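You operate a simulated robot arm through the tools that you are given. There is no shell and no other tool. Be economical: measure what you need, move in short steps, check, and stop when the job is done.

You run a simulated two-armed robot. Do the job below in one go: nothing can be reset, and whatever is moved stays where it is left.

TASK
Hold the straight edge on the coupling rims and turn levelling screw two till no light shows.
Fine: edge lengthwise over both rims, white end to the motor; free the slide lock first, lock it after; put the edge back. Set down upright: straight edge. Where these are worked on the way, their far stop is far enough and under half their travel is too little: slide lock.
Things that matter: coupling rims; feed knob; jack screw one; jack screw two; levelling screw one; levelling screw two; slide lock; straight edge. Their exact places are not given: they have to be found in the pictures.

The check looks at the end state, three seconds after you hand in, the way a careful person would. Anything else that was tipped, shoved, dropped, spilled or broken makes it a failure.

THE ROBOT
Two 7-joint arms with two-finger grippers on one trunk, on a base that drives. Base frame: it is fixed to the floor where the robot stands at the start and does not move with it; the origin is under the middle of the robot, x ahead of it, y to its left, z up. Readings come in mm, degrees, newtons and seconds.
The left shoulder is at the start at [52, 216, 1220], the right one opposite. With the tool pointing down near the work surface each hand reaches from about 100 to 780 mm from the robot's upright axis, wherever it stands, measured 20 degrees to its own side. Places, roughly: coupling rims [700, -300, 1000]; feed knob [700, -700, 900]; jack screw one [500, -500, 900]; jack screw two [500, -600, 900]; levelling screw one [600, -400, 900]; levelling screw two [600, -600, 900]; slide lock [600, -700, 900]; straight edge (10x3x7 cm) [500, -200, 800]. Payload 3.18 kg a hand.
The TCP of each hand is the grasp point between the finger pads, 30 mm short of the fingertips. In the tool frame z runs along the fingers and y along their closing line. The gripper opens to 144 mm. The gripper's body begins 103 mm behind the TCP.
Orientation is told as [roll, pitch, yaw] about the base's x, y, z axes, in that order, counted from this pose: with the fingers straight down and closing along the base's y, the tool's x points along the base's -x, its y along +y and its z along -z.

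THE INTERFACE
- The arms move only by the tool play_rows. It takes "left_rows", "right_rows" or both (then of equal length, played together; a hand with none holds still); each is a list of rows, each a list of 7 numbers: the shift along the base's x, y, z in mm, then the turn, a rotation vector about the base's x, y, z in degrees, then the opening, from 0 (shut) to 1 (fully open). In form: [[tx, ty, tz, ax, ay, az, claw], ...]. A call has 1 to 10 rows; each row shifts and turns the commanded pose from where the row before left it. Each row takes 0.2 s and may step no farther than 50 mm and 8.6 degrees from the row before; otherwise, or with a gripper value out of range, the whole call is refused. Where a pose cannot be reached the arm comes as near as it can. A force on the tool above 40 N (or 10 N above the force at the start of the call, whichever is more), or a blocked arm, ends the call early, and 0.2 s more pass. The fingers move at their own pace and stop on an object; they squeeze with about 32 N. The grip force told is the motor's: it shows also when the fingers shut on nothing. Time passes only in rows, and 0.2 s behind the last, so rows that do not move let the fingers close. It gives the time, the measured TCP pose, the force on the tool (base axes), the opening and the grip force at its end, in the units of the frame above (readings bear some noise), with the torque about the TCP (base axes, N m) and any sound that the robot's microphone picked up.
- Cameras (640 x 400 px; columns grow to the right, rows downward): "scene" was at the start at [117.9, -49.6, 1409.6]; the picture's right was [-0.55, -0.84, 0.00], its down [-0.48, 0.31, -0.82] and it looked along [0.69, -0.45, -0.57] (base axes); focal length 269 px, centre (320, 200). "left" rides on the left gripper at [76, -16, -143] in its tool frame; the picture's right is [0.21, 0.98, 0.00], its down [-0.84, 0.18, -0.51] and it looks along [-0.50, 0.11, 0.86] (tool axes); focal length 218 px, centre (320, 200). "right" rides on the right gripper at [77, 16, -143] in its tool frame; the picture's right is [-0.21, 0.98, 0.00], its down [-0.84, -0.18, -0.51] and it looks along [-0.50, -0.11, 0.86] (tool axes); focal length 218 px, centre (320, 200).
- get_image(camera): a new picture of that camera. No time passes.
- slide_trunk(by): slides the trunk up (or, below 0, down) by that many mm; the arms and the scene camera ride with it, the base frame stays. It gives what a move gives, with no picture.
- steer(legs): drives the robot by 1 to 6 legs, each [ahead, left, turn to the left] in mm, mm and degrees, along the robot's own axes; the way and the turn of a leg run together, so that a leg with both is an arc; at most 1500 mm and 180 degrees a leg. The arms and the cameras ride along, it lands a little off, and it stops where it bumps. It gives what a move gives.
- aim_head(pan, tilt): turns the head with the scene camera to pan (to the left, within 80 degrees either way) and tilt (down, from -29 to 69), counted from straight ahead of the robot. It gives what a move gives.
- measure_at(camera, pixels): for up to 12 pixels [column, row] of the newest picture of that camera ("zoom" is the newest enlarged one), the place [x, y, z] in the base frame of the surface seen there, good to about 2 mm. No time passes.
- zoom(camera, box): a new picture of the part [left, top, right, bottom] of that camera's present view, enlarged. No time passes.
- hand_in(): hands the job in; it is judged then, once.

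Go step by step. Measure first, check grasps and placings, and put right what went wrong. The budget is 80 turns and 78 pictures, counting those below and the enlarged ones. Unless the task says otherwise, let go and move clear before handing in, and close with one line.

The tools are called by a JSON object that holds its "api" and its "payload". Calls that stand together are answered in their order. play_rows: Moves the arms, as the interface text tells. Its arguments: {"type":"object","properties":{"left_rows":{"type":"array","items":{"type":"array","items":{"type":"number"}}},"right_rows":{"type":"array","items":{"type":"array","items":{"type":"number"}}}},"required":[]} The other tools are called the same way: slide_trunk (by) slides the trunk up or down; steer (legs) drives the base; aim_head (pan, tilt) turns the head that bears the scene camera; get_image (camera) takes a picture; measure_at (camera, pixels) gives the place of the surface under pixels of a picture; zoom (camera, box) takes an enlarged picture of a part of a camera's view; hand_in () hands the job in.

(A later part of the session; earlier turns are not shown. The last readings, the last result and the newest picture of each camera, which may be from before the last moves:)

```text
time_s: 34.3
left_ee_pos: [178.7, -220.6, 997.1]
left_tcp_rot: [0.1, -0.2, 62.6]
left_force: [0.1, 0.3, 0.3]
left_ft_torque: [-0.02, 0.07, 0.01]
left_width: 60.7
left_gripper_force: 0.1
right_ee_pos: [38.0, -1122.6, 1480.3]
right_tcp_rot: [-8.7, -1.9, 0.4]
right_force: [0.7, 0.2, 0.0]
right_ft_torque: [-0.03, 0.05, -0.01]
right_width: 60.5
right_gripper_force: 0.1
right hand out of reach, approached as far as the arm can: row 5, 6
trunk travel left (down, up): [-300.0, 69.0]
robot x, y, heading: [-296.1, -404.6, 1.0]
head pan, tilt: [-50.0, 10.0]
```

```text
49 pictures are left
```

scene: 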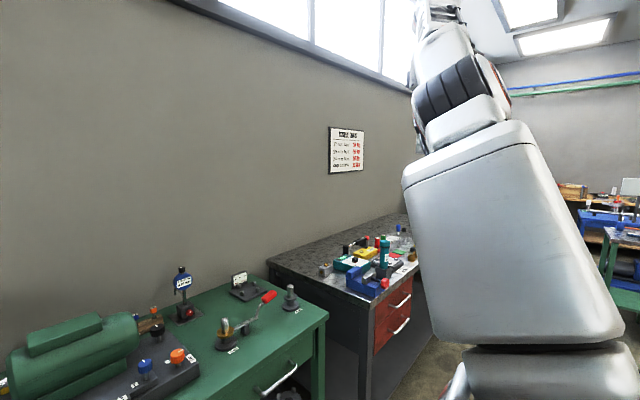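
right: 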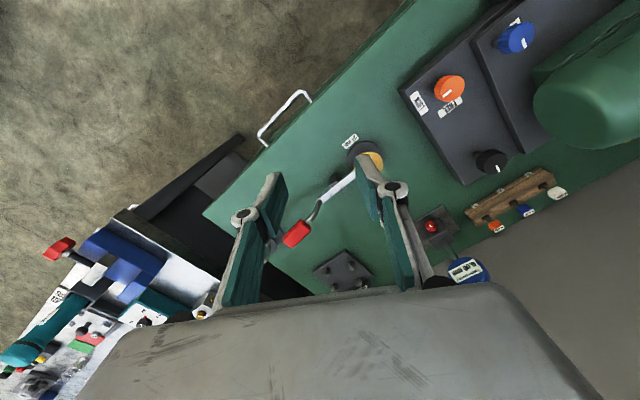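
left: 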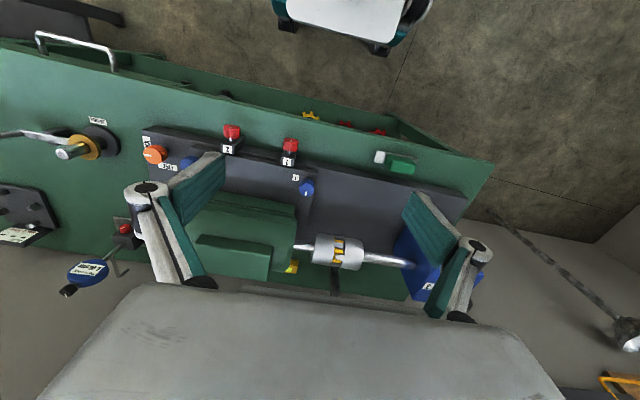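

The arm is now nearly straight up and out. I bring the hand inward at height so the elbow folds below and outside.

{"api": "play_rows", "payload": {"right_rows": [[0, 35, 0, 1, 0, 0, 0.42], [0, 35, 0, 1, 0, 0, 0.42], [0, 35, 0, 1, 0, 0, 0.42], [0, 35, 0, 1, 0, 0, 0.42], [0, 35, -5, 1, 0, 0, 0.42], [0, 35, -5, 1, 0, 0, 0.42], [0, 35, -5, 1, 0, 0, 0.42], [0, 35, -5, 1, 0, 0, 0.42]]}}

{"api": "get_image", "payload": {"camera": "scene"}}

```text
time_s: 35.6
left_ee_pos: [176.7, -221.4, 1000.4]
left_tcp_rot: [0.0, -0.3, 62.6]
left_force: [-0.3, 0.5, -0.1]
left_ft_torque: [-0.02, 0.01, -0.02]
left_width: 60.4
left_gripper_force: 0.0
right_ee_pos: [8.1, -996.6, 1432.0]
right_tcp_rot: [5.5, -0.9, -5.7]
right_force: [0.1, -0.2, 0.2]
right_ft_torque: [0.04, 0.01, -0.02]
right_width: 60.8
right_gripper_force: 0.0
trunk travel left (down, up): [-300.0, 69.0]
robot x, y, heading: [-294.7, -404.0, 1.0]
head pan, tilt: [-50.0, 10.0]
stopped in row 6 (right hand): the arm was blocked; the commanded pose is now the measured one
```

```text
48 pictures are left
```

scene: 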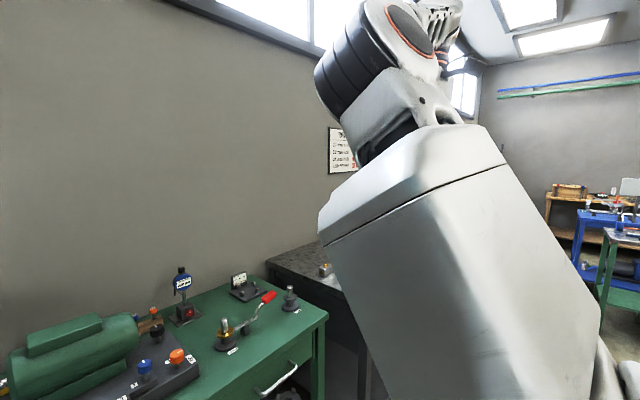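

The forearm must go up-and-over with the hand, and a downward tool prevents that (wrist would need 180°). So I pitch the tool forward while keeping the wrist high.

{"api": "play_rows", "payload": {"right_rows": [[10, 0, 12, -1, -8, 0, 0.42], [10, 0, 12, 0, -8, 0, 0.42], [12, 0, 12, 0, -8, 0, 0.42], [15, 0, 15, 0, -8, 0, 0.42], [15, 0, 15, 0, -8, 0, 0.42], [15, 0, 18, 0, -8, 0, 0.42], [15, 0, 20, 0, -8, 0, 0.42], [15, 0, 20, 0, -8, 0, 0.42], [10, 0, 20, 0, -8, 0, 0.42], [10, 0, 20, 0, -8, 0, 0.42]]}}

{"api": "play_rows", "payload": {"right_rows": [[0, 20, 0, 0, -4, 0, 0.42], [0, 20, 0, 0, -4, 0, 0.42], [-10, 25, 0, 0, 0, 0, 0.42], [-10, 25, 0, 0, 0, 0, 0.42], [-15, 25, 0, 0, 0, 0, 0.42], [-15, 25, 0, 0, 0, 0, 0.42]]}}

{"api": "get_image", "payload": {"camera": "scene"}}

```text
time_s: 36.9
left_ee_pos: [177.9, -222.8, 1000.2]
left_tcp_rot: [0.0, -0.3, 62.6]
left_force: [0.0, 0.4, 0.1]
left_ft_torque: [0.02, 0.0, -0.02]
left_width: 60.5
left_gripper_force: 0.0
right_ee_pos: [104.5, -990.3, 1475.3]
right_tcp_rot: [18.2, -43.0, -7.0]
right_force: [0.5, 0.4, -0.6]
right_ft_torque: [0.02, 0.02, 0.0]
right_width: 60.5
right_gripper_force: 0.1
trunk travel left (down, up): [-300.0, 69.0]
robot x, y, heading: [-301.6, -406.2, 0.7]
head pan, tilt: [-50.0, 10.0]
stopped in row 6 (right hand): the arm was blocked; the commanded pose is now the measured one
```

```text
time_s: 37.7
left_ee_pos: [176.4, -221.5, 999.3]
left_tcp_rot: [0.1, -0.2, 62.6]
left_force: [0.6, 0.1, 0.1]
left_ft_torque: [0.05, 0.03, 0.01]
left_width: 60.4
left_gripper_force: 0.0
right_ee_pos: [76.3, -997.7, 1430.8]
right_tcp_rot: [33.3, -48.2, -23.2]
right_force: [0.1, 0.5, 0.2]
right_ft_torque: [-0.03, -0.04, 0.02]
right_width: 60.4
right_gripper_force: 0.0
trunk travel left (down, up): [-300.0, 69.0]
robot x, y, heading: [-300.0, -404.3, 1.2]
head pan, tilt: [-50.0, 10.0]
stopped in row 3 (right hand): the arm was blocked; the commanded pose is now the measured one
```

```text
47 pictures are left
```

scene: 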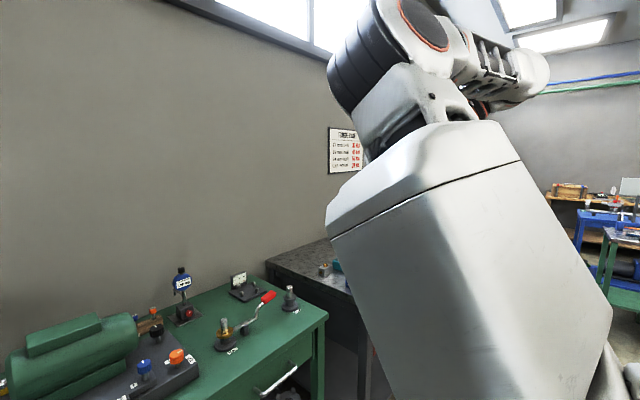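

Still the same bend. New plan: stretch the arm straight out to the side with the tool pointing along it, where spinning the tool also twists the upper arm. First go to that T-pose.

{"api": "play_rows", "payload": {"right_rows": [[-5, -25, 0, -4.7, 0, -6.6, 0.42], [-5, -25, 0, -4.7, 0, -6.6, 0.42], [-8, -25, -5, -4.7, 0, -6.6, 0.42], [-12, -25, -10, -4.7, 0, -6.6, 0.42], [-12, -25, -10, -4.7, 0, -6.6, 0.42], [-12, -25, -15, -4.7, 0, -6.6, 0.42], [-15, -25, -15, -4.7, 0, -6.6, 0.42], [-15, -25, -15, -4.7, 0, -6.6, 0.42], [-15, -25, -15, -4.7, 0, -6.6, 0.42], [-15, -25, -15, -4.7, 0, -6.6, 0.42]]}}

{"api": "play_rows", "payload": {"right_rows": [[-15, -25, -15, -4.7, 0, -6.6, 0.42], [-15, -25, -15, -4.7, 0, -6.6, 0.42], [-15, -25, -15, -4.7, 0, -6.6, 0.42], [-10, -30, -15, 0, 0, 0, 0.42], [-10, -30, -15, 0, 0, 0, 0.42], [-10, -30, -15, 0, 0, 0, 0.42]]}}

{"api": "aim_head", "payload": {"pan": -75, "tilt": 15}}

{"api": "get_image", "payload": {"camera": "scene"}}

```text
time_s: 39.9
left_ee_pos: [178.0, -222.7, 999.4]
left_tcp_rot: [0.1, -0.3, 62.5]
left_force: [-0.5, 0.3, 0.8]
left_ft_torque: [0.01, 0.03, 0.01]
left_width: 60.5
left_gripper_force: 0.1
right_ee_pos: [-36.8, -1244.0, 1334.8]
right_tcp_rot: [-52.1, -68.0, -15.9]
right_force: [-0.6, -0.5, -0.8]
right_ft_torque: [-0.01, -0.03, 0.02]
right_width: 60.5
right_gripper_force: 0.1
trunk travel left (down, up): [-300.0, 69.0]
robot x, y, heading: [-299.7, -405.9, 1.1]
head pan, tilt: [-50.0, 10.0]
```

```text
time_s: 41.3
left_ee_pos: [175.1, -222.5, 999.0]
left_tcp_rot: [-0.1, -0.3, 62.5]
left_force: [0.1, -0.8, 0.3]
left_ft_torque: [0.05, 0.0, 0.02]
left_width: 60.3
left_gripper_force: 0.0
right_ee_pos: [-112.9, -1409.4, 1242.7]
right_tcp_rot: [-91.1, -69.8, 0.5]
right_force: [0.1, 0.1, 0.5]
right_ft_torque: [-0.03, 0.02, 0.0]
right_width: 60.1
right_gripper_force: 0.2
trunk travel left (down, up): [-300.0, 69.0]
robot x, y, heading: [-300.6, -409.1, 0.9]
head pan, tilt: [-50.0, 10.0]
```

```text
time_s: 42.2
left_ee_pos: [177.1, -222.7, 999.0]
left_tcp_rot: [0.0, -0.4, 62.6]
left_force: [-0.8, 0.1, 0.5]
left_ft_torque: [-0.01, -0.01, -0.02]
left_width: 60.5
left_gripper_force: 0.1
right_ee_pos: [-112.4, -1408.3, 1243.7]
right_tcp_rot: [-91.3, -69.9, 0.7]
right_force: [0.8, 0.2, -0.4]
right_ft_torque: [-0.02, 0.01, -0.02]
right_width: 60.3
right_gripper_force: 0.0
trunk travel left (down, up): [-300.0, 69.0]
robot x, y, heading: [-299.0, -401.6, 0.8]
head pan, tilt: [-75.0, 15.0]
```

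```text
46 pictures are left
```

scene: 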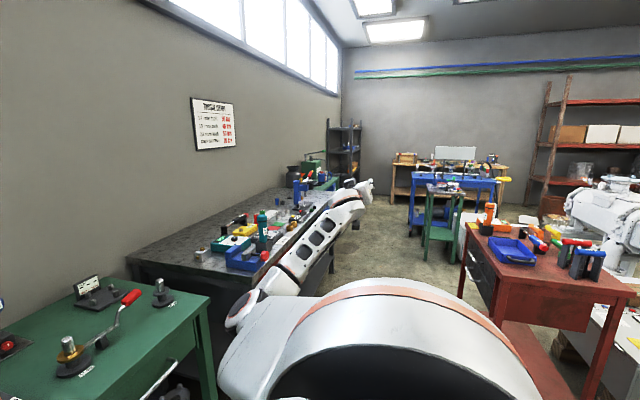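

The arm is now stretched out sideways. I spin the tool about its own axis (+y) to twist the upper arm, and edge the hand forward.

{"api": "play_rows", "payload": {"right_rows": [[0, -10, 0, 0, 8, 0, 0.42], [0, -10, 0, 0, 8, 0, 0.42], [0, -10, 0, 0, 8, 0, 0.42], [0, 0, 0, 0, 8, 0, 0.42], [0, 0, 0, 0, 8, 0, 0.42], [0, 0, 0, 0, 8, 0, 0.42], [0, 0, 0, 0, 8, 0, 0.42], [0, 0, 0, 0, 8, 0, 0.42], [0, 0, 0, 0, 8, 0, 0.42], [0, 0, 0, 0, 8, 0, 0.42]]}}

{"api": "play_rows", "payload": {"right_rows": [[5, 0, 0, 0, 8, 0, 0.42], [5, 0, 0, 0, 8, 0, 0.42], [5, 0, 0, 0, 8, 0, 0.42], [5, 0, 0, 0, 8, 0, 0.42], [5, 0, 0, 0, 8, 0, 0.42], [5, 0, 0, 0, 8, 0, 0.42], [5, 0, 0, 0, 8, 0, 0.42], [5, 0, 0, 0, 8, 0, 0.42]]}}

{"api": "get_image", "payload": {"camera": "scene"}}

```text
time_s: 44.4
left_ee_pos: [175.9, -221.9, 999.6]
left_tcp_rot: [0.0, -0.2, 62.4]
left_force: [0.2, 0.1, 0.3]
left_ft_torque: [0.04, 0.02, 0.01]
left_width: 60.7
left_gripper_force: 0.1
right_ee_pos: [-111.3, -1439.8, 1243.4]
right_tcp_rot: [-90.3, 10.2, 0.2]
right_force: [0.0, -0.6, -0.1]
right_ft_torque: [0.0, 0.02, 0.01]
right_width: 60.4
right_gripper_force: 0.0
trunk travel left (down, up): [-300.0, 69.0]
robot x, y, heading: [-297.5, -402.2, 0.8]
head pan, tilt: [-75.0, 15.0]
```

```text
time_s: 46.2
left_ee_pos: [175.5, -222.2, 999.5]
left_tcp_rot: [0.0, -0.3, 62.6]
left_force: [-1.1, 0.3, -1.0]
left_ft_torque: [-0.01, 0.01, -0.04]
left_width: 60.5
left_gripper_force: 0.1
right_ee_pos: [-71.9, -1438.8, 1243.3]
right_tcp_rot: [-89.5, 74.3, 1.0]
right_force: [-0.1, 0.0, -0.4]
right_ft_torque: [-0.02, 0.0, -0.01]
right_width: 60.2
right_gripper_force: 0.1
trunk travel left (down, up): [-300.0, 69.0]
robot x, y, heading: [-296.9, -403.8, 0.9]
head pan, tilt: [-75.0, 15.0]
```

```text
45 pictures are left
```

scene: 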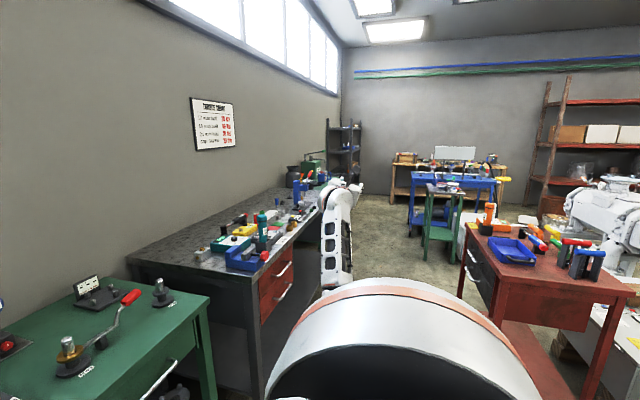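

The elbow has flipped to the low/behind side. Now I sweep the hand forward and inward while turning the tool forward.

{"api": "play_rows", "payload": {"right_rows": [[30, 25, 0, 0, 0, 8, 0.42], [30, 25, 0, 0, 0, 8, 0.42], [30, 25, 0, 0, 0, 8, 0.42], [25, 30, 0, 0, 0, 8, 0.42], [25, 30, 0, 0, 0, 8, 0.42], [20, 35, 0, 0, 0, 8, 0.42], [15, 40, 0, 0, 0, 8, 0.42], [10, 40, 0, 0, 0, 8, 0.42], [5, 45, 0, 0, 0, 8, 0.42], [0, 45, 0, 0, 0, 8, 0.42]]}}

{"api": "aim_head", "payload": {"pan": -55, "tilt": 25}}

{"api": "get_image", "payload": {"camera": "scene"}}

```text
time_s: 48.4
left_ee_pos: [176.9, -222.0, 997.8]
left_tcp_rot: [0.0, -0.2, 62.4]
left_force: [0.0, 0.4, 0.3]
left_ft_torque: [-0.02, 0.01, -0.01]
left_width: 60.2
left_gripper_force: 0.1
right_ee_pos: [119.1, -1097.9, 1245.3]
right_tcp_rot: [-89.7, 74.1, 80.8]
right_force: [0.9, -0.5, -0.3]
right_ft_torque: [0.02, 0.0, 0.01]
right_width: 60.4
right_gripper_force: 0.0
trunk travel left (down, up): [-300.0, 69.0]
robot x, y, heading: [-297.4, -405.0, 0.9]
head pan, tilt: [-75.0, 15.0]
```

```text
time_s: 49.2
left_ee_pos: [177.3, -221.8, 998.9]
left_tcp_rot: [0.1, -0.2, 62.5]
left_force: [0.0, 0.1, -0.1]
left_ft_torque: [0.03, -0.01, 0.01]
left_width: 60.4
left_gripper_force: 0.1
right_ee_pos: [119.5, -1098.7, 1244.0]
right_tcp_rot: [-89.5, 74.1, 80.9]
right_force: [-0.1, 0.5, -1.0]
right_ft_torque: [0.0, 0.04, 0.01]
right_width: 60.6
right_gripper_force: 0.2
trunk travel left (down, up): [-300.0, 69.0]
robot x, y, heading: [-294.5, -404.8, 0.8]
head pan, tilt: [-55.0, 25.0]
```

```text
44 pictures are left
```

scene: 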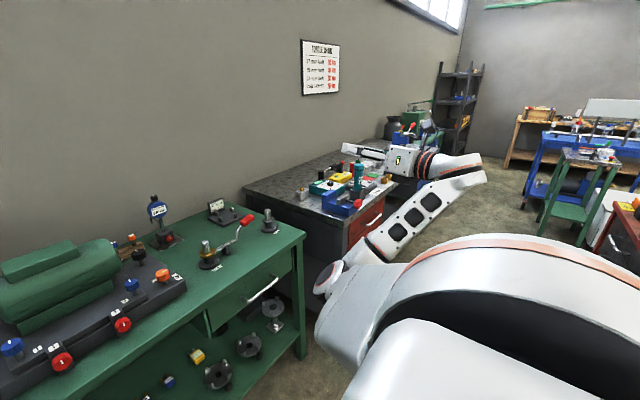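

The forearm now rises from a low elbow. I keep bringing the hand inward with the tool forward.

{"api": "play_rows", "payload": {"right_rows": [[0, 35, 0, 0, 0, 2, 0.42], [0, 35, 0, 0, 0, 2, 0.42], [0, 35, 0, 0, 0, 2, 0.42], [0, 35, 0, 0, 0, 2, 0.42], [0, 35, 0, 0, 0, 0, 0.42], [0, 35, 0, 0, 0, 0, 0.42], [0, 35, 0, 0, 0, 0, 0.42], [0, 35, 0, 0, 0, 0, 0.42], [0, 30, 0, 0, 0, 0, 0.42]]}}

{"api": "get_image", "payload": {"camera": "scene"}}

```text
time_s: 51.2
left_ee_pos: [176.6, -222.3, 999.5]
left_tcp_rot: [0.0, -0.3, 62.5]
left_force: [-0.1, -0.2, 1.1]
left_ft_torque: [-0.01, 0.01, -0.02]
left_width: 60.2
left_gripper_force: 0.1
right_ee_pos: [184.2, -912.2, 1263.9]
right_tcp_rot: [-90.7, 74.4, 87.2]
right_force: [-0.2, -0.5, 0.2]
right_ft_torque: [0.0, -0.03, -0.02]
right_width: 60.6
right_gripper_force: 0.1
right hand out of reach, approached as far as the arm can: row 5, 6, 7, 8, 9
trunk travel left (down, up): [-300.0, 69.0]
robot x, y, heading: [-301.2, -405.2, 0.8]
head pan, tilt: [-55.0, 25.0]
```

```text
43 pictures are left
```

scene: 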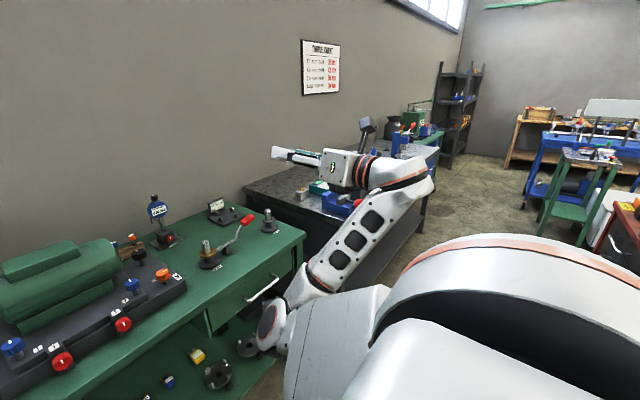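

The arm now has a natural shape (low elbow, forearm rising). I unwind the tool's spin with the wrist here, keeping position.

{"api": "play_rows", "payload": {"right_rows": [[0, 0, 0, 8, 0, 0, 0.42], [0, 0, 0, 8, 0, 0, 0.42], [0, 0, 0, 8, 0, 0, 0.42], [0, 0, 0, 8, 0, 0, 0.42], [0, 0, 0, 8, 0, 0, 0.42], [0, 0, 0, 8, 0, 0, 0.42], [0, 0, 0, 8, 0, 0, 0.42], [0, 0, 0, 8, 0, 0, 0.42], [0, 0, 0, 8, 0, 0, 0.42], [0, 0, 0, 8, 0, 0, 0.42]]}}

{"api": "play_rows", "payload": {"right_rows": [[0, 0, 0, 8, 0, 0, 0.42], [0, 0, 0, 8, 0, 0, 0.42], [0, 0, 0, 8, 0, 0, 0.42], [0, 0, 0, 8, 0, 0, 0.42], [0, 0, 0, 8, 0, 0, 0.42], [0, 0, 0, 8, 0, 0, 0.42], [0, 0, 0, 8, 0, 0, 0.42], [0, 0, 0, 8, 0, 0, 0.42], [0, 0, 0, 8, 0, 0, 0.42]]}}

{"api": "get_image", "payload": {"camera": "scene"}}

```text
time_s: 53.4
left_ee_pos: [177.2, -221.6, 999.4]
left_tcp_rot: [-0.1, -0.3, 62.6]
left_force: [0.6, 0.5, 1.0]
left_ft_torque: [-0.01, -0.01, -0.01]
left_width: 60.7
left_gripper_force: 0.0
right_ee_pos: [188.8, -908.2, 1259.5]
right_tcp_rot: [-88.6, -6.4, 89.6]
right_force: [-0.1, 0.4, 0.7]
right_ft_torque: [-0.02, 0.03, 0.02]
right_width: 60.6
right_gripper_force: 0.1
trunk travel left (down, up): [-300.0, 69.0]
robot x, y, heading: [-296.7, -406.0, 0.9]
head pan, tilt: [-55.0, 25.0]
```

```text
time_s: 55.4
left_ee_pos: [176.4, -222.8, 999.3]
left_tcp_rot: [0.0, -0.3, 62.5]
left_force: [-0.4, 0.4, -1.2]
left_ft_torque: [-0.01, 0.01, 0.01]
left_width: 60.4
left_gripper_force: 0.1
right_ee_pos: [187.8, -904.8, 1260.3]
right_tcp_rot: [-87.2, -78.1, 88.6]
right_force: [-0.1, 0.3, 0.1]
right_ft_torque: [0.01, 0.0, 0.01]
right_width: 60.8
right_gripper_force: 0.1
trunk travel left (down, up): [-300.0, 69.0]
robot x, y, heading: [-301.1, -402.4, 0.6]
head pan, tilt: [-55.0, 25.0]
```

```text
42 pictures are left
```

scene: 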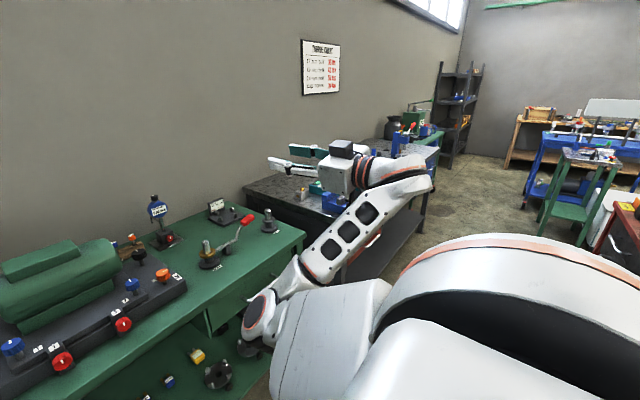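

The spin is undone and the arm keeps its shape. Now pitch the tool down to vertical while easing inward.

{"api": "play_rows", "payload": {"right_rows": [[-8, 5, -10, 8, 0, 0, 0.42], [-8, 5, -10, 4, 6, 0, 0.42], [-8, 10, -10, 0, 8, 0, 0.42], [-8, 10, -10, 0, 8, 0, 0.42], [-8, 10, -10, 0, 8, 0, 0.42], [-8, 10, -10, 0, 8, 0, 0.42], [-8, 10, -10, 0, 8, 0, 0.42], [-8, 10, -10, 0, 8, 0, 0.42], [-8, 10, -10, 0, 8, 0, 0.42], [-8, 10, -10, 0, 8, 0, 0.42]]}}

{"api": "play_rows", "payload": {"right_rows": [[-5, 15, -5, 0, 8, 0, 0.42], [-5, 15, -5, 0, 8, 0, 0.42], [0, 20, -5, 0, 0, 0, 0.42], [0, 25, 0, 0, 0, 0, 0.42], [0, 25, 0, 0, 0, 0, 0.42], [0, 25, 0, 0, 0, 0, 0.42]]}}

{"api": "get_image", "payload": {"camera": "scene"}}

```text
time_s: 57.6
left_ee_pos: [178.1, -221.5, 999.0]
left_tcp_rot: [0.1, -0.3, 62.5]
left_force: [0.5, -0.6, 0.3]
left_ft_torque: [-0.02, 0.05, 0.0]
left_width: 60.6
left_gripper_force: 0.1
right_ee_pos: [234.6, -826.3, 1033.8]
right_tcp_rot: [1.5, -19.7, 0.1]
right_force: [-0.4, 1.3, -0.2]
right_ft_torque: [0.01, 0.03, -0.01]
right_width: 60.4
right_gripper_force: 0.0
right hand out of reach, approached as far as the arm can: row 2, 3, 5, 6, 7, 8, 9, 10
trunk travel left (down, up): [-300.0, 69.0]
robot x, y, heading: [-299.9, -402.6, 0.7]
head pan, tilt: [-55.0, 25.0]
```

```text
time_s: 59.0
left_ee_pos: [176.9, -222.0, 998.6]
left_tcp_rot: [0.0, -0.3, 62.5]
left_force: [-0.3, -0.2, -0.2]
left_ft_torque: [-0.06, -0.01, -0.02]
left_width: 60.5
left_gripper_force: 0.1
right_ee_pos: [268.3, -707.6, 957.0]
right_tcp_rot: [1.6, -3.9, 0.0]
right_force: [0.8, -0.1, -0.6]
right_ft_torque: [-0.02, 0.04, -0.03]
right_width: 60.3
right_gripper_force: 0.0
right hand out of reach, approached as far as the arm can: row 1, 2
trunk travel left (down, up): [-300.0, 69.0]
robot x, y, heading: [-299.8, -406.9, 0.8]
head pan, tilt: [-55.0, 25.0]
```

```text
41 pictures are left
```

scene: 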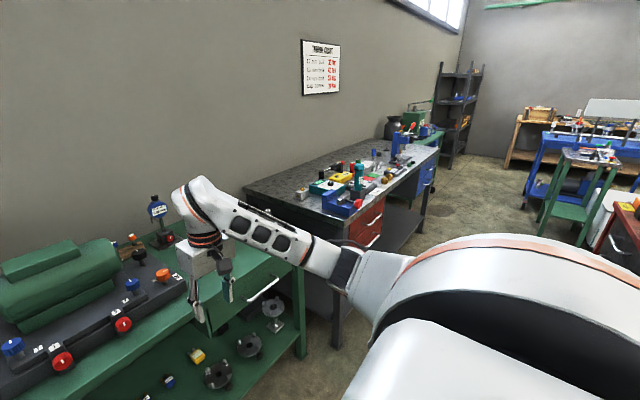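

The right arm now has a natural posture with the tool down at (268,-708). I raise it slightly and drive 300 mm forward again.

{"api": "play_rows", "payload": {"right_rows": [[-10, -10, 40, -1.6, 3.9, 0, 0.42], [0, 0, 10, 0, 0, 0, 0.42], [0, 0, 0, 0, 0, 0, 0.42]]}}

{"api": "steer", "payload": {"legs": [[300, 0, 0]]}}

{"api": "aim_head", "payload": {"pan": 0, "tilt": 45}}

{"api": "get_image", "payload": {"camera": "scene"}}

{"api": "get_image", "payload": {"camera": "right"}}

```text
time_s: 59.8
left_ee_pos: [176.6, -222.3, 998.9]
left_tcp_rot: [0.2, -0.3, 62.4]
left_force: [-0.1, -0.2, 0.3]
left_ft_torque: [-0.01, -0.01, -0.01]
left_width: 60.4
left_gripper_force: 0.1
right_ee_pos: [294.3, -723.8, 954.2]
right_tcp_rot: [-0.1, 0.1, 0.2]
right_force: [-0.2, -0.4, -0.2]
right_ft_torque: [-0.01, 0.01, -0.02]
right_width: 60.9
right_gripper_force: 0.0
right hand out of reach, approached as far as the arm can: row 1, 2
trunk travel left (down, up): [-300.0, 69.0]
robot x, y, heading: [-299.8, -403.2, 0.9]
head pan, tilt: [-55.0, 25.0]
```

```text
time_s: 61.9
left_ee_pos: [475.4, -212.8, 998.9]
left_tcp_rot: [0.2, -0.3, 62.8]
left_force: [-0.4, -0.2, -1.3]
left_ft_torque: [0.02, 0.03, -0.01]
left_width: 60.3
left_gripper_force: 0.1
right_ee_pos: [594.6, -714.6, 954.0]
right_tcp_rot: [0.0, 0.0, 0.4]
right_force: [0.7, -0.4, 1.3]
right_ft_torque: [0.01, 0.01, 0.0]
right_width: 60.5
right_gripper_force: 0.1
trunk travel left (down, up): [-300.0, 69.0]
robot x, y, heading: [1.3, -398.1, 1.2]
head pan, tilt: [-55.0, 25.0]
```

```text
time_s: 63.1
left_ee_pos: [474.7, -214.2, 999.6]
left_tcp_rot: [0.0, -0.3, 62.8]
left_force: [-0.9, 0.2, -0.5]
left_ft_torque: [-0.01, -0.01, -0.02]
left_width: 60.6
left_gripper_force: 0.1
right_ee_pos: [594.4, -715.1, 954.8]
right_tcp_rot: [0.0, 0.0, 0.4]
right_force: [0.3, -0.2, 0.1]
right_ft_torque: [-0.01, 0.03, 0.03]
right_width: 60.6
right_gripper_force: 0.0
trunk travel left (down, up): [-300.0, 69.0]
robot x, y, heading: [-0.0, -399.5, 1.4]
head pan, tilt: [0.0, 45.0]
```

```text
40 pictures are left
```

scene: 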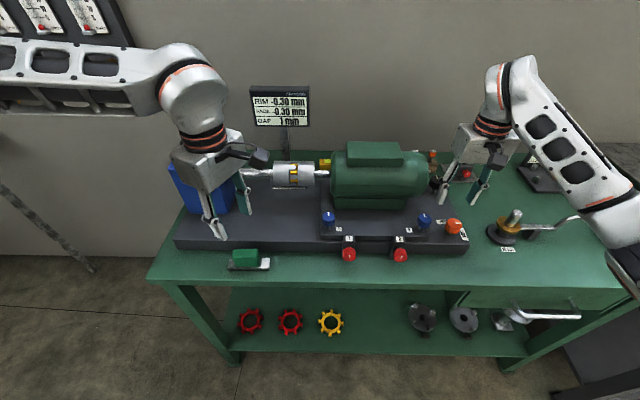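

```text
39 pictures are left
```

right: 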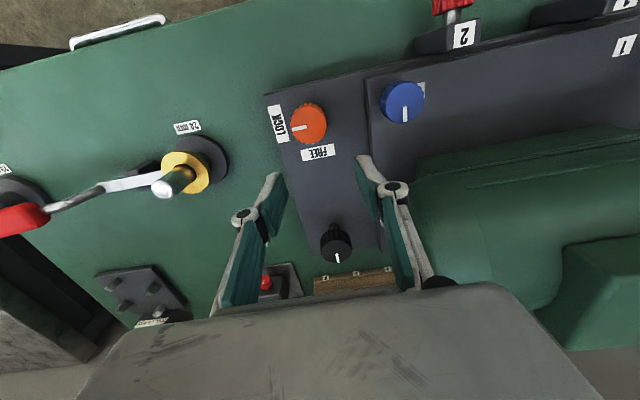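

Right hand is now by the lock, knob at (309,122) in the right view. I measure it and check the screw too.

{"api": "measure_at", "payload": {"camera": "right", "pixels": [[309, 118], [294, 128], [322, 112], [308, 104], [313, 132], [405, 97], [386, 97], [422, 97]]}}

{"api": "play_rows", "payload": {"right_rows": [[-10, -1, 30, 0, 0, -8, 0.42], [-15, -1, 10, 0, 0, -8, 0.42], [-10, -1, 0, 0, 0, -8, 0.42], [0, 0, 0, 0, 0, -8, 0.42], [0, 0, 0, 0, 0, -8, 0.42]], "left_rows": [[2, 0, -10, 0, 0, 6, 0.42], [2, 0, -10, 0, 0, 6, 0.42], [1, 0, -10, 0, 0, 6, 0.42], [0, 0, -10, 0, 0, 6, 0.42], [0, 0, -10, 0, 0, 5.5, 0.42]]}}

{"api": "get_image", "payload": {"camera": "left"}}

```text
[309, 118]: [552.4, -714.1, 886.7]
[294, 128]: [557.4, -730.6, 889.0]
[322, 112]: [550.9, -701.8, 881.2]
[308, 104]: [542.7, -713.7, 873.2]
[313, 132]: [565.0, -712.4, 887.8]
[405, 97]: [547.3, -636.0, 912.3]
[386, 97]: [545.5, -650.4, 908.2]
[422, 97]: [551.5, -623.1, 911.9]
```

```text
time_s: 64.3
left_ee_pos: [479.3, -215.1, 948.5]
left_tcp_rot: [0.1, -0.2, 92.4]
left_force: [0.6, -0.7, -0.1]
left_ft_torque: [-0.04, 0.05, -0.01]
left_width: 60.5
left_gripper_force: 0.2
right_ee_pos: [617.8, -735.0, 937.7]
right_tcp_rot: [0.0, 0.1, -39.6]
right_force: [0.5, 0.1, -0.4]
right_ft_torque: [-0.01, 0.07, -0.02]
right_width: 60.4
right_gripper_force: 0.0
right hand out of reach, approached as far as the arm can: row 1, 2, 3, 5
trunk travel left (down, up): [-300.0, 69.0]
robot x, y, heading: [4.8, -396.8, 1.2]
head pan, tilt: [0.0, 45.0]
```

```text
38 pictures are left
```

left: 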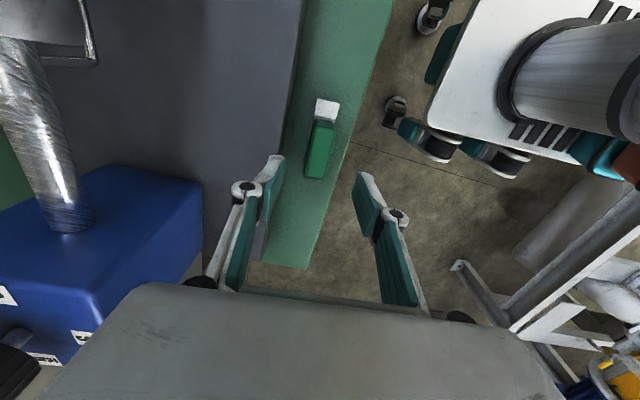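

The left hand is over the edge. The right arm can't fold to z≈995 there, so I command it lower and see whether it reaches the lock's xy.

{"api": "play_rows", "payload": {"right_rows": [[0, 0, -20, 0, 0, 0, 0.42], [0, 0, -25, 0, 0, 0, 0.42], [0, 0, 0, 0, 0, 0, 0.42]]}}

```text
time_s: 65.1
left_ee_pos: [479.1, -212.8, 948.7]
left_tcp_rot: [-0.1, -0.4, 92.2]
left_force: [-0.1, -0.9, 0.9]
left_ft_torque: [0.01, -0.01, -0.01]
left_width: 60.7
left_gripper_force: 0.0
right_ee_pos: [616.1, -737.8, 892.6]
right_tcp_rot: [0.0, 0.0, -39.7]
right_force: [-0.3, 0.7, -0.1]
right_ft_torque: [-0.03, -0.01, 0.01]
right_width: 60.2
right_gripper_force: 0.1
trunk travel left (down, up): [-300.0, 69.0]
robot x, y, heading: [0.6, -399.4, 1.4]
head pan, tilt: [0.0, 45.0]
```

The limit is towards the robot (-x). I raise a bit and back the robot 65 mm so the lock lies in the arm's comfortable range.

{"api": "play_rows", "payload": {"right_rows": [[0, 0, 25, 0, 0, 0, 0.42], [0, 0, 20, 0, 0, 0, 0.42]]}}

{"api": "steer", "payload": {"legs": [[-65, 0, -1.2]]}}

{"api": "get_image", "payload": {"camera": "right"}}

```text
time_s: 65.7
left_ee_pos: [479.9, -214.3, 949.8]
left_tcp_rot: [0.0, -0.2, 92.3]
left_force: [0.5, -0.1, -0.1]
left_ft_torque: [0.0, 0.01, -0.03]
left_width: 60.5
left_gripper_force: 0.0
right_ee_pos: [616.8, -736.0, 938.3]
right_tcp_rot: [-0.1, 0.0, -39.5]
right_force: [0.5, -0.2, 0.6]
right_ft_torque: [-0.04, 0.02, 0.0]
right_width: 60.6
right_gripper_force: 0.0
trunk travel left (down, up): [-300.0, 69.0]
robot x, y, heading: [-1.5, -401.1, 1.2]
head pan, tilt: [0.0, 45.0]
```

```text
time_s: 66.7
left_ee_pos: [418.7, -224.3, 949.7]
left_tcp_rot: [0.0, -0.3, 91.1]
left_force: [-0.3, 0.1, 0.2]
left_ft_torque: [0.0, -0.04, -0.01]
left_width: 60.5
left_gripper_force: 0.0
right_ee_pos: [546.0, -750.9, 939.7]
right_tcp_rot: [0.2, 0.0, -40.8]
right_force: [-0.3, -0.1, -0.1]
right_ft_torque: [0.0, -0.03, -0.03]
right_width: 60.5
right_gripper_force: 0.0
trunk travel left (down, up): [-300.0, 69.0]
robot x, y, heading: [-63.6, -397.2, 0.0]
head pan, tilt: [0.0, 45.0]
```

```text
37 pictures are left
```

right: 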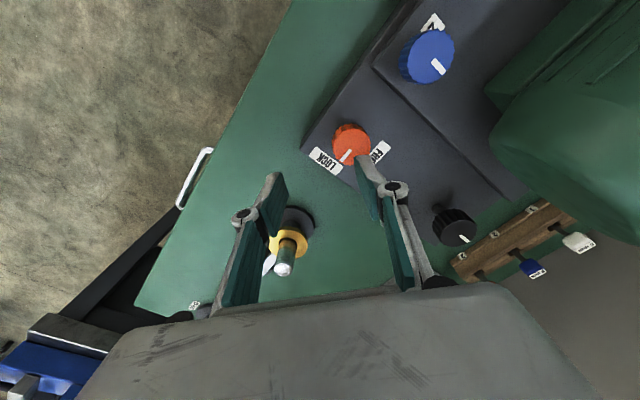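

Hand is at (546,-751); the lock is at (556,-717). I move above it and descend to z 884.

{"api": "play_rows", "payload": {"right_rows": [[5, 17, 0, 0, 0, -2, 0.42], [5, 17, 0, 0, 0, -2, 0.42], [0, 0, -10, 0, 0, 0, 0.42], [0, 0, -15, 0, 0, 0, 0.42], [0, 0, -15, 0, 0, 0, 0.42], [0, 0, -15, 0, 0, 0, 0.42], [0, 0, 0, 0, 0, 0, 0.42]]}}

{"api": "get_image", "payload": {"camera": "right"}}

{"api": "zoom", "payload": {"camera": "scene", "box": [400, 120, 540, 260]}}

```text
time_s: 68.3
left_ee_pos: [419.6, -224.3, 949.2]
left_tcp_rot: [0.1, -0.4, 91.2]
left_force: [0.1, 0.1, 0.2]
left_ft_torque: [0.01, 0.0, 0.01]
left_width: 60.6
left_gripper_force: 0.1
right_ee_pos: [573.2, -723.9, 873.3]
right_tcp_rot: [0.1, 0.0, -44.9]
right_force: [-0.9, 0.7, 8.2]
right_ft_torque: [-0.1, 0.12, 0.0]
right_width: 61.2
right_gripper_force: 0.4
right hand out of reach, approached as far as the arm can: row 1, 2
trunk travel left (down, up): [-300.0, 69.0]
robot x, y, heading: [-60.7, -399.4, 0.0]
head pan, tilt: [0.0, 45.0]
```

```text
36 pictures are left
```

right: 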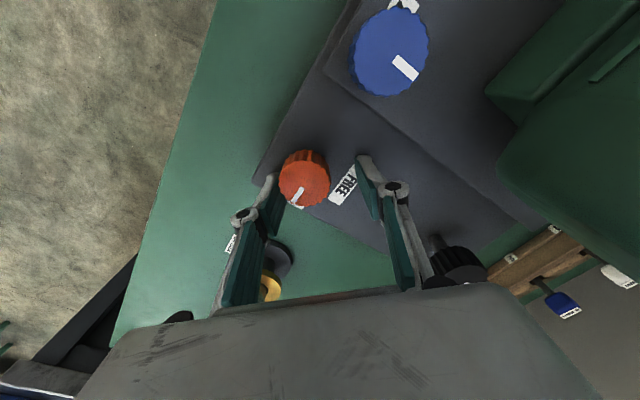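

```text
2.86 times, centred on (470, 190) of scene
```

zoom: 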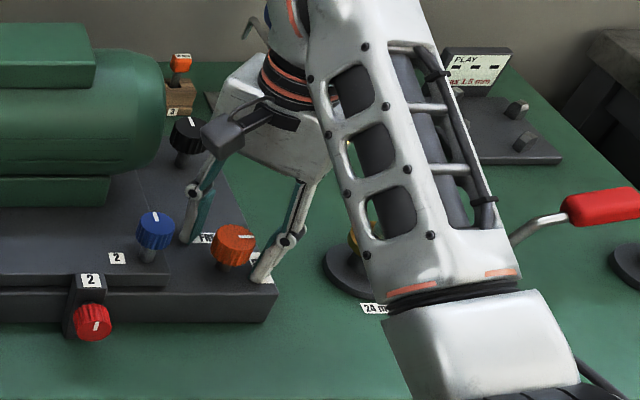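

It settled at (573,-724,873), lightly touching the casting. I raise 10 mm and slide to the knob axis at this lower height.

{"api": "play_rows", "payload": {"right_rows": [[0, 0, 8, 0, 0, 0, 0.42], [-8, 3, 2, 0, 0, 0, 0.42], [-8, 3, 0, 0, 0, 0, 0.42], [0, 0, 0, 0, 0, 0, 0.42]]}}

{"api": "get_image", "payload": {"camera": "right"}}

```text
time_s: 69.3
left_ee_pos: [420.1, -224.1, 949.4]
left_tcp_rot: [0.1, -0.2, 91.1]
left_force: [0.1, -0.8, -1.4]
left_ft_torque: [0.03, 0.04, 0.01]
left_width: 60.5
left_gripper_force: 0.0
right_ee_pos: [557.2, -718.1, 883.2]
right_tcp_rot: [0.0, 0.0, -44.8]
right_force: [-0.2, 0.7, 0.5]
right_ft_torque: [0.01, 0.01, 0.01]
right_width: 60.9
right_gripper_force: 0.1
trunk travel left (down, up): [-300.0, 69.0]
robot x, y, heading: [-59.8, -397.8, -0.2]
head pan, tilt: [0.0, 45.0]
```

```text
34 pictures are left
```

right: 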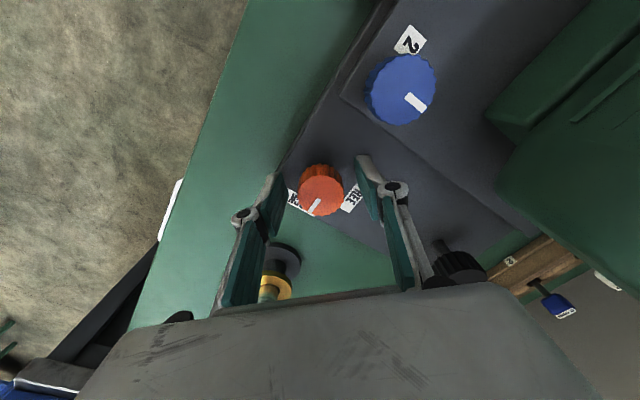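

Centred on the knob. Close and turn +64° (CCW) first, toward FREE.

{"api": "play_rows", "payload": {"right_rows": [[0, 0, 0, 0, 0, 0, 0], [0, 0, 0, 0, 0, 0, 0], [0, 0, 0, 0, 0, 8, 0], [0, 0, 0, 0, 0, 8, 0], [0, 0, 0, 0, 0, 8, 0], [0, 0, 0, 0, 0, 8, 0], [0, 0, 0, 0, 0, 8, 0], [0, 0, 0, 0, 0, 8, 0], [0, 0, 0, 0, 0, 8, 0], [0, 0, 0, 0, 0, 8, 0]]}}

{"api": "play_rows", "payload": {"right_rows": [[0, 0, 0, 0, 0, 8, 0], [0, 0, 0, 0, 0, 8, 0], [0, 0, 0, 0, 0, 8, 0], [0, 0, 0, 0, 0, 6, 0]]}}

{"api": "get_image", "payload": {"camera": "right"}}

```text
time_s: 71.5
left_ee_pos: [421.2, -225.4, 948.5]
left_tcp_rot: [0.1, -0.3, 91.1]
left_force: [0.3, 0.3, 0.1]
left_ft_torque: [-0.01, -0.02, 0.03]
left_width: 60.6
left_gripper_force: 0.0
right_ee_pos: [557.6, -718.3, 883.2]
right_tcp_rot: [0.1, 0.0, 19.3]
right_force: [4.3, 2.9, 1.1]
right_ft_torque: [-0.15, 0.5, 0.02]
right_width: 33.9
right_gripper_force: 44.6
trunk travel left (down, up): [-300.0, 69.0]
robot x, y, heading: [-65.4, -397.0, -0.0]
head pan, tilt: [0.0, 45.0]
```

```text
time_s: 72.5
left_ee_pos: [420.0, -225.1, 950.1]
left_tcp_rot: [0.0, -0.3, 91.0]
left_force: [-0.6, -0.5, -0.2]
left_ft_torque: [0.01, -0.03, -0.01]
left_width: 60.6
left_gripper_force: 0.1
right_ee_pos: [556.9, -719.6, 883.6]
right_tcp_rot: [-0.1, 0.1, 49.3]
right_force: [0.9, -1.6, 4.5]
right_ft_torque: [-0.03, 0.01, -1.0]
right_width: 33.9
right_gripper_force: 44.9
trunk travel left (down, up): [-300.0, 69.0]
robot x, y, heading: [-64.4, -401.4, -0.1]
head pan, tilt: [0.0, 45.0]
```

```text
33 pictures are left
```

right: 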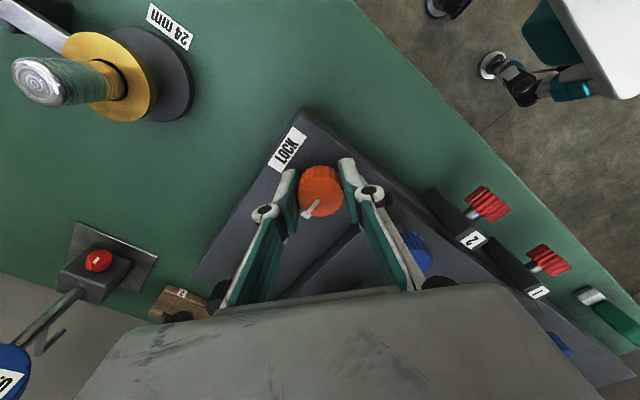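

Torque -1 N·m shows the FREE stop was reached. I release, rise, and at the same time bring the left hand over the edge with a narrower opening.

{"api": "play_rows", "payload": {"right_rows": [[0, 0, 0, 0, 0, 0, 0.42], [0, 0, 0, 0, 0, 0, 0.42], [0, 0, 20, 0, 0, 0, 0.42], [0, 0, 20, 0, 0, 0, 0.42], [0, 0, 15, 0, 0, 0, 0.42]], "left_rows": [[15, 2, 0, 0, 0, 0.3, 0.33], [15, 2, 0, 0, 0, 0.3, 0.33], [15, 2, 0, 0, 0, 0, 0.33], [15, 3, 0, 0, 0, 0, 0.33], [0, 0, -20, 0, 0, 0, 0.33]]}}

{"api": "get_image", "payload": {"camera": "left"}}

{"api": "get_image", "payload": {"camera": "scene"}}

```text
time_s: 73.7
left_ee_pos: [481.0, -213.6, 929.2]
left_tcp_rot: [0.0, -0.3, 91.7]
left_force: [0.9, -0.6, 0.1]
left_ft_torque: [0.01, 0.02, -0.04]
left_width: 47.4
left_gripper_force: 0.1
right_ee_pos: [556.4, -719.2, 939.1]
right_tcp_rot: [0.2, 0.1, 49.3]
right_force: [-0.3, 1.2, 0.5]
right_ft_torque: [-0.05, 0.03, -0.03]
right_width: 60.5
right_gripper_force: 0.1
trunk travel left (down, up): [-300.0, 69.0]
robot x, y, heading: [-62.9, -398.2, -0.0]
head pan, tilt: [0.0, 45.0]
```

```text
32 pictures are left
```

left: 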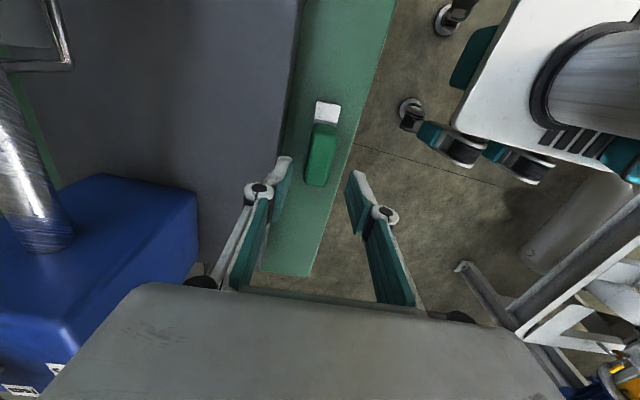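

```text
31 pictures are left
```

scene: 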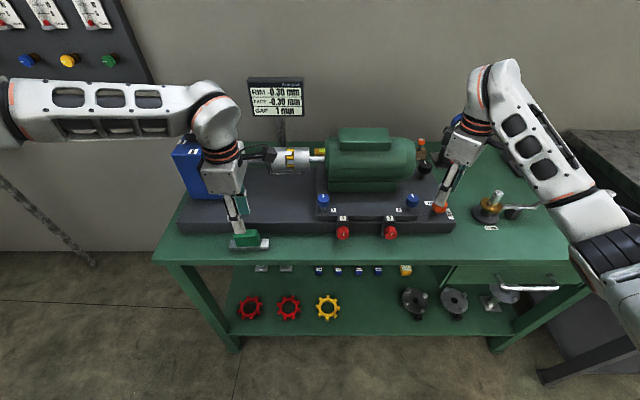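

{"api": "measure_at", "payload": {"camera": "left", "pixels": [[320, 140], [317, 180], [311, 150], [333, 150], [328, 110]]}}

{"api": "play_rows", "payload": {"left_rows": [[0, 0, -20, 0, 0, 0, 0.33], [0, 0, -20, 0, 0, 0, 0.33], [0, 0, -20, 0, 0, 0, 0.33], [0, 0, -18, 0, 0, 0, 0.33], [0, 0, 0, 0, 0, 0, 0.33]]}}

{"api": "zoom", "payload": {"camera": "left", "box": [220, 80, 420, 230]}}

```text
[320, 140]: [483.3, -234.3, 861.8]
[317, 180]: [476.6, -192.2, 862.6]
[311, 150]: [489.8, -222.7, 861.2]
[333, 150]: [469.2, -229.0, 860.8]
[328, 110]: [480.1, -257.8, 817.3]
```

```text
time_s: 74.9
left_ee_pos: [478.5, -215.4, 853.1]
left_tcp_rot: [0.0, -0.3, 91.8]
left_force: [-0.3, -0.2, 0.2]
left_ft_torque: [-0.01, 0.02, -0.01]
left_width: 47.5
left_gripper_force: 0.1
right_ee_pos: [557.2, -718.6, 939.5]
right_tcp_rot: [-0.1, 0.0, 49.3]
right_force: [0.3, -0.2, 0.0]
right_ft_torque: [-0.02, -0.02, 0.0]
right_width: 60.6
right_gripper_force: 0.0
trunk travel left (down, up): [-300.0, 69.0]
robot x, y, heading: [-65.9, -403.4, 0.3]
head pan, tilt: [0.0, 45.0]
```

```text
2.67 times, centred on (320, 155) of left
```

zoom: 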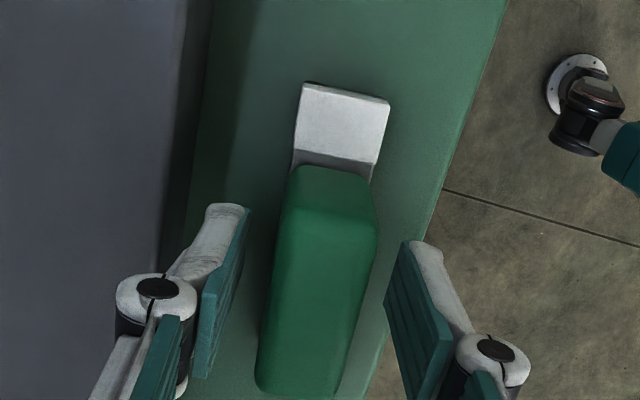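

Handle is between the fingers. I close and lift a little, and measure the rims' tops.

{"api": "play_rows", "payload": {"left_rows": [[0, 0, -2, 0, 0, 0, 0.33], [0, 0, 0, 0, 0, 0, 0], [0, 0, 0, 0, 0, 0, 0], [0, 0, 0, 0, 0, 0, 0], [0, 0, 20, 0, 0, 0, 0], [0, 0, 40, 0, 0, 0, 0], [0, 0, 40, 0, 0, 0, 0]]}}

{"api": "zoom", "payload": {"camera": "scene", "box": [210, 120, 350, 260]}}

{"api": "get_image", "payload": {"camera": "left"}}

```text
time_s: 76.5
left_ee_pos: [479.1, -217.2, 948.8]
left_tcp_rot: [0.0, -0.3, 91.6]
left_force: [-0.9, 0.8, -2.3]
left_ft_torque: [0.01, -0.03, -0.01]
left_width: 25.8
left_gripper_force: 31.3
right_ee_pos: [557.9, -719.4, 939.6]
right_tcp_rot: [0.1, 0.1, 49.3]
right_force: [0.4, -0.3, -0.2]
right_ft_torque: [0.02, 0.02, 0.0]
right_width: 60.4
right_gripper_force: 0.1
trunk travel left (down, up): [-300.0, 69.0]
robot x, y, heading: [-61.7, -400.1, -0.1]
head pan, tilt: [0.0, 45.0]
```

```text
2.86 times, centred on (280, 190) of scene
```

zoom: 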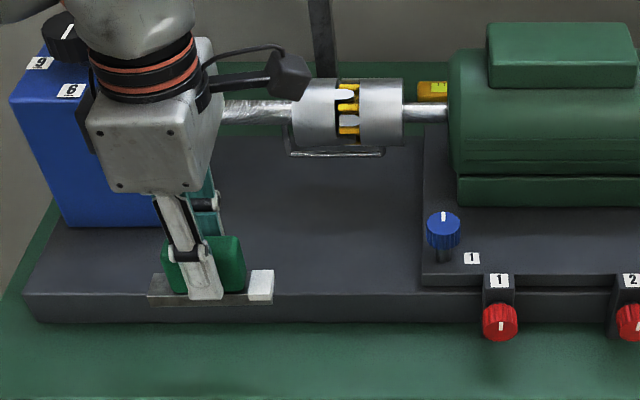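

```text
28 pictures are left
```

left: 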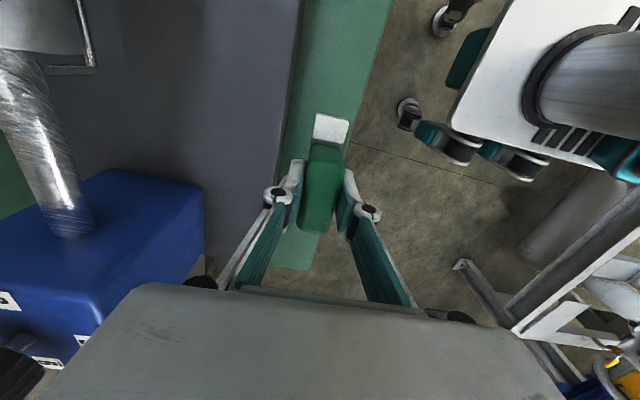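

Edge held (25.8 mm). Measuring both rims and the white end.

{"api": "measure_at", "payload": {"camera": "zoom", "pixels": [[315, 82], [315, 88], [315, 100], [315, 120], [380, 80], [380, 88], [380, 100], [380, 120], [298, 95], [403, 90], [262, 275], [165, 285]]}}

{"api": "measure_at", "payload": {"camera": "left", "pixels": [[320, 137], [340, 137], [319, 121], [344, 124], [320, 165]]}}

```text
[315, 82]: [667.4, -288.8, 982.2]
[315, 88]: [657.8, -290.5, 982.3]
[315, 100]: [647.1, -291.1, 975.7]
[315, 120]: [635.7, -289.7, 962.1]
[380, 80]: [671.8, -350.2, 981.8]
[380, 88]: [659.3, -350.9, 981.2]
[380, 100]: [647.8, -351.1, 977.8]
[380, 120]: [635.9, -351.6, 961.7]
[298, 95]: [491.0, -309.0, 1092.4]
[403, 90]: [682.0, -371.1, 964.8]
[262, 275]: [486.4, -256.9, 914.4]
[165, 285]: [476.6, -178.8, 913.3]
```

```text
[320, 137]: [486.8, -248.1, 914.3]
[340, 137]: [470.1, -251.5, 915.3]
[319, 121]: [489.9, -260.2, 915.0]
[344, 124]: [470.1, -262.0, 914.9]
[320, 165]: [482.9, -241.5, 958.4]
```

Rim tops z≈983, axis x≈664, centre y≈-320; strip bottom is about 51 mm below the TCP. I check the display's and motor's places for clearance.

{"api": "measure_at", "payload": {"camera": "scene", "pixels": [[255, 85], [300, 85], [277, 115], [282, 128], [310, 105], [365, 130], [350, 130], [380, 135], [345, 142], [320, 152]]}}

```text
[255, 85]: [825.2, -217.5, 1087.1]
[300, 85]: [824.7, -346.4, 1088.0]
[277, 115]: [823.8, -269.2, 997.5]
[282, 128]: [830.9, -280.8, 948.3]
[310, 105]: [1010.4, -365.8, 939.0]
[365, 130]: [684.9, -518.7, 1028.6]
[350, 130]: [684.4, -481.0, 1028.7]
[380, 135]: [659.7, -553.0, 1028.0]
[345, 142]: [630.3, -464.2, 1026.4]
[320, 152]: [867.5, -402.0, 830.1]
```

Clear. Lift to z≈1060 and carry over the coupling.

{"api": "play_rows", "payload": {"left_rows": [[0, 0, 37, 0, 0, 0, 0], [0, 0, 37, 0, 0, 0, 0], [0, 0, 37, 0, 0, 0, 0], [37, -21, 0, 0, 0, -0.4, 0], [37, -21, 0, 0, 0, -0.4, 0], [37, -21, 0, 0, 0, -0.4, 0], [37, -21, 0, 0, 0, -0.4, 0], [37, -21, 0, 0, 0, 0, 0], [0, 0, 0, 0, 0, 0, 0]]}}

{"api": "zoom", "payload": {"camera": "scene", "box": [220, 60, 360, 200]}}

```text
time_s: 78.5
left_ee_pos: [653.0, -316.1, 1065.4]
left_tcp_rot: [0.0, -0.2, 90.0]
left_force: [0.9, 0.9, -2.1]
left_ft_torque: [-0.06, 0.03, 0.01]
left_width: 25.5
left_gripper_force: 31.9
left hand out of reach, approached as far as the arm can: row 8
right_ee_pos: [558.2, -716.1, 939.7]
right_tcp_rot: [0.0, 0.1, 49.3]
right_force: [0.4, -0.4, -0.1]
right_ft_torque: [-0.01, 0.02, 0.05]
right_width: 60.6
right_gripper_force: 0.0
trunk travel left (down, up): [-300.0, 69.0]
robot x, y, heading: [-67.1, -396.8, 0.0]
head pan, tilt: [0.0, 45.0]
```

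```text
2.86 times, centred on (290, 130) of scene
```

zoom: 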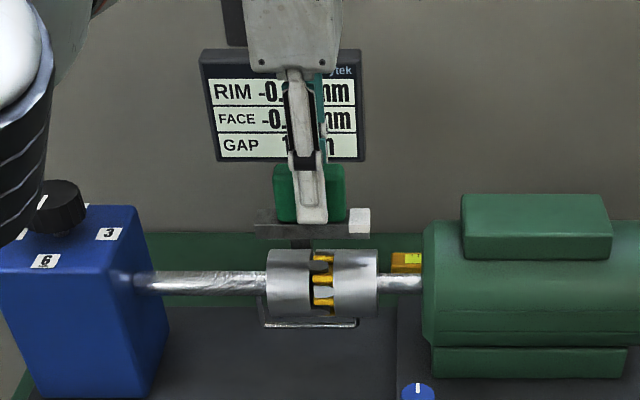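

Slightly out of reach at this height; lowering should help. I nudge to x 664, y -322 while going down to 1046.

{"api": "play_rows", "payload": {"left_rows": [[4, -2, -7, 0, 0, 0, 0], [4, -2, -7, 0, 0, 0, 0], [3, -2, -5, 0, 0, 0, 0], [0, 0, 0, 0, 0, 0, 0]]}}

{"api": "zoom", "payload": {"camera": "scene", "box": [250, 90, 330, 170]}}

```text
time_s: 79.5
left_ee_pos: [651.0, -330.7, 1049.1]
left_tcp_rot: [0.1, -0.2, 90.0]
left_force: [-0.9, -0.2, -1.9]
left_ft_torque: [-0.02, -0.03, -0.01]
left_width: 25.2
left_gripper_force: 31.9
left hand out of reach, approached as far as the arm can: row 1, 2, 3
right_ee_pos: [557.2, -719.5, 938.2]
right_tcp_rot: [0.0, -0.1, 49.2]
right_force: [0.2, 0.5, 0.7]
right_ft_torque: [0.02, -0.03, -0.01]
right_width: 60.6
right_gripper_force: 0.1
trunk travel left (down, up): [-300.0, 69.0]
robot x, y, heading: [-60.5, -398.7, 0.1]
head pan, tilt: [0.0, 45.0]
```

```text
5.00 times, centred on (290, 130) of scene
```

zoom: 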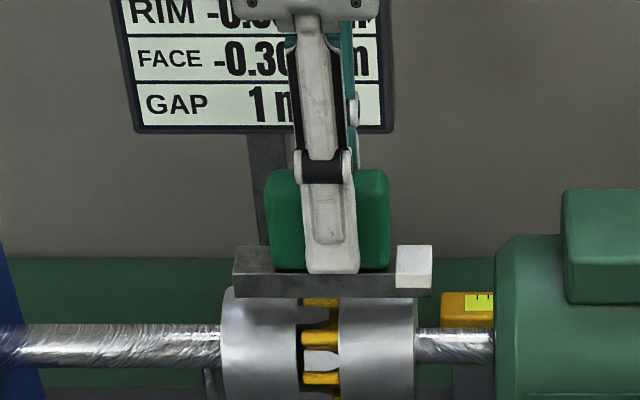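

Reach limit at x≈651, so I drive the base 25 mm forward (both hands clear) and then set the edge at x 664.

{"api": "steer", "payload": {"legs": [[25, 0, 0]]}}

```text
time_s: 80.3
left_ee_pos: [677.3, -331.0, 1048.8]
left_tcp_rot: [0.1, -0.2, 90.2]
left_force: [0.6, -0.3, -3.1]
left_ft_torque: [0.04, 0.05, -0.04]
left_width: 25.6
left_gripper_force: 31.3
right_ee_pos: [584.1, -719.8, 937.8]
right_tcp_rot: [0.1, 0.1, 49.3]
right_force: [0.8, -0.3, -0.1]
right_ft_torque: [0.01, 0.08, 0.02]
right_width: 60.6
right_gripper_force: 0.1
trunk travel left (down, up): [-300.0, 69.0]
robot x, y, heading: [-37.8, -401.6, 0.1]
head pan, tilt: [0.0, 45.0]
```

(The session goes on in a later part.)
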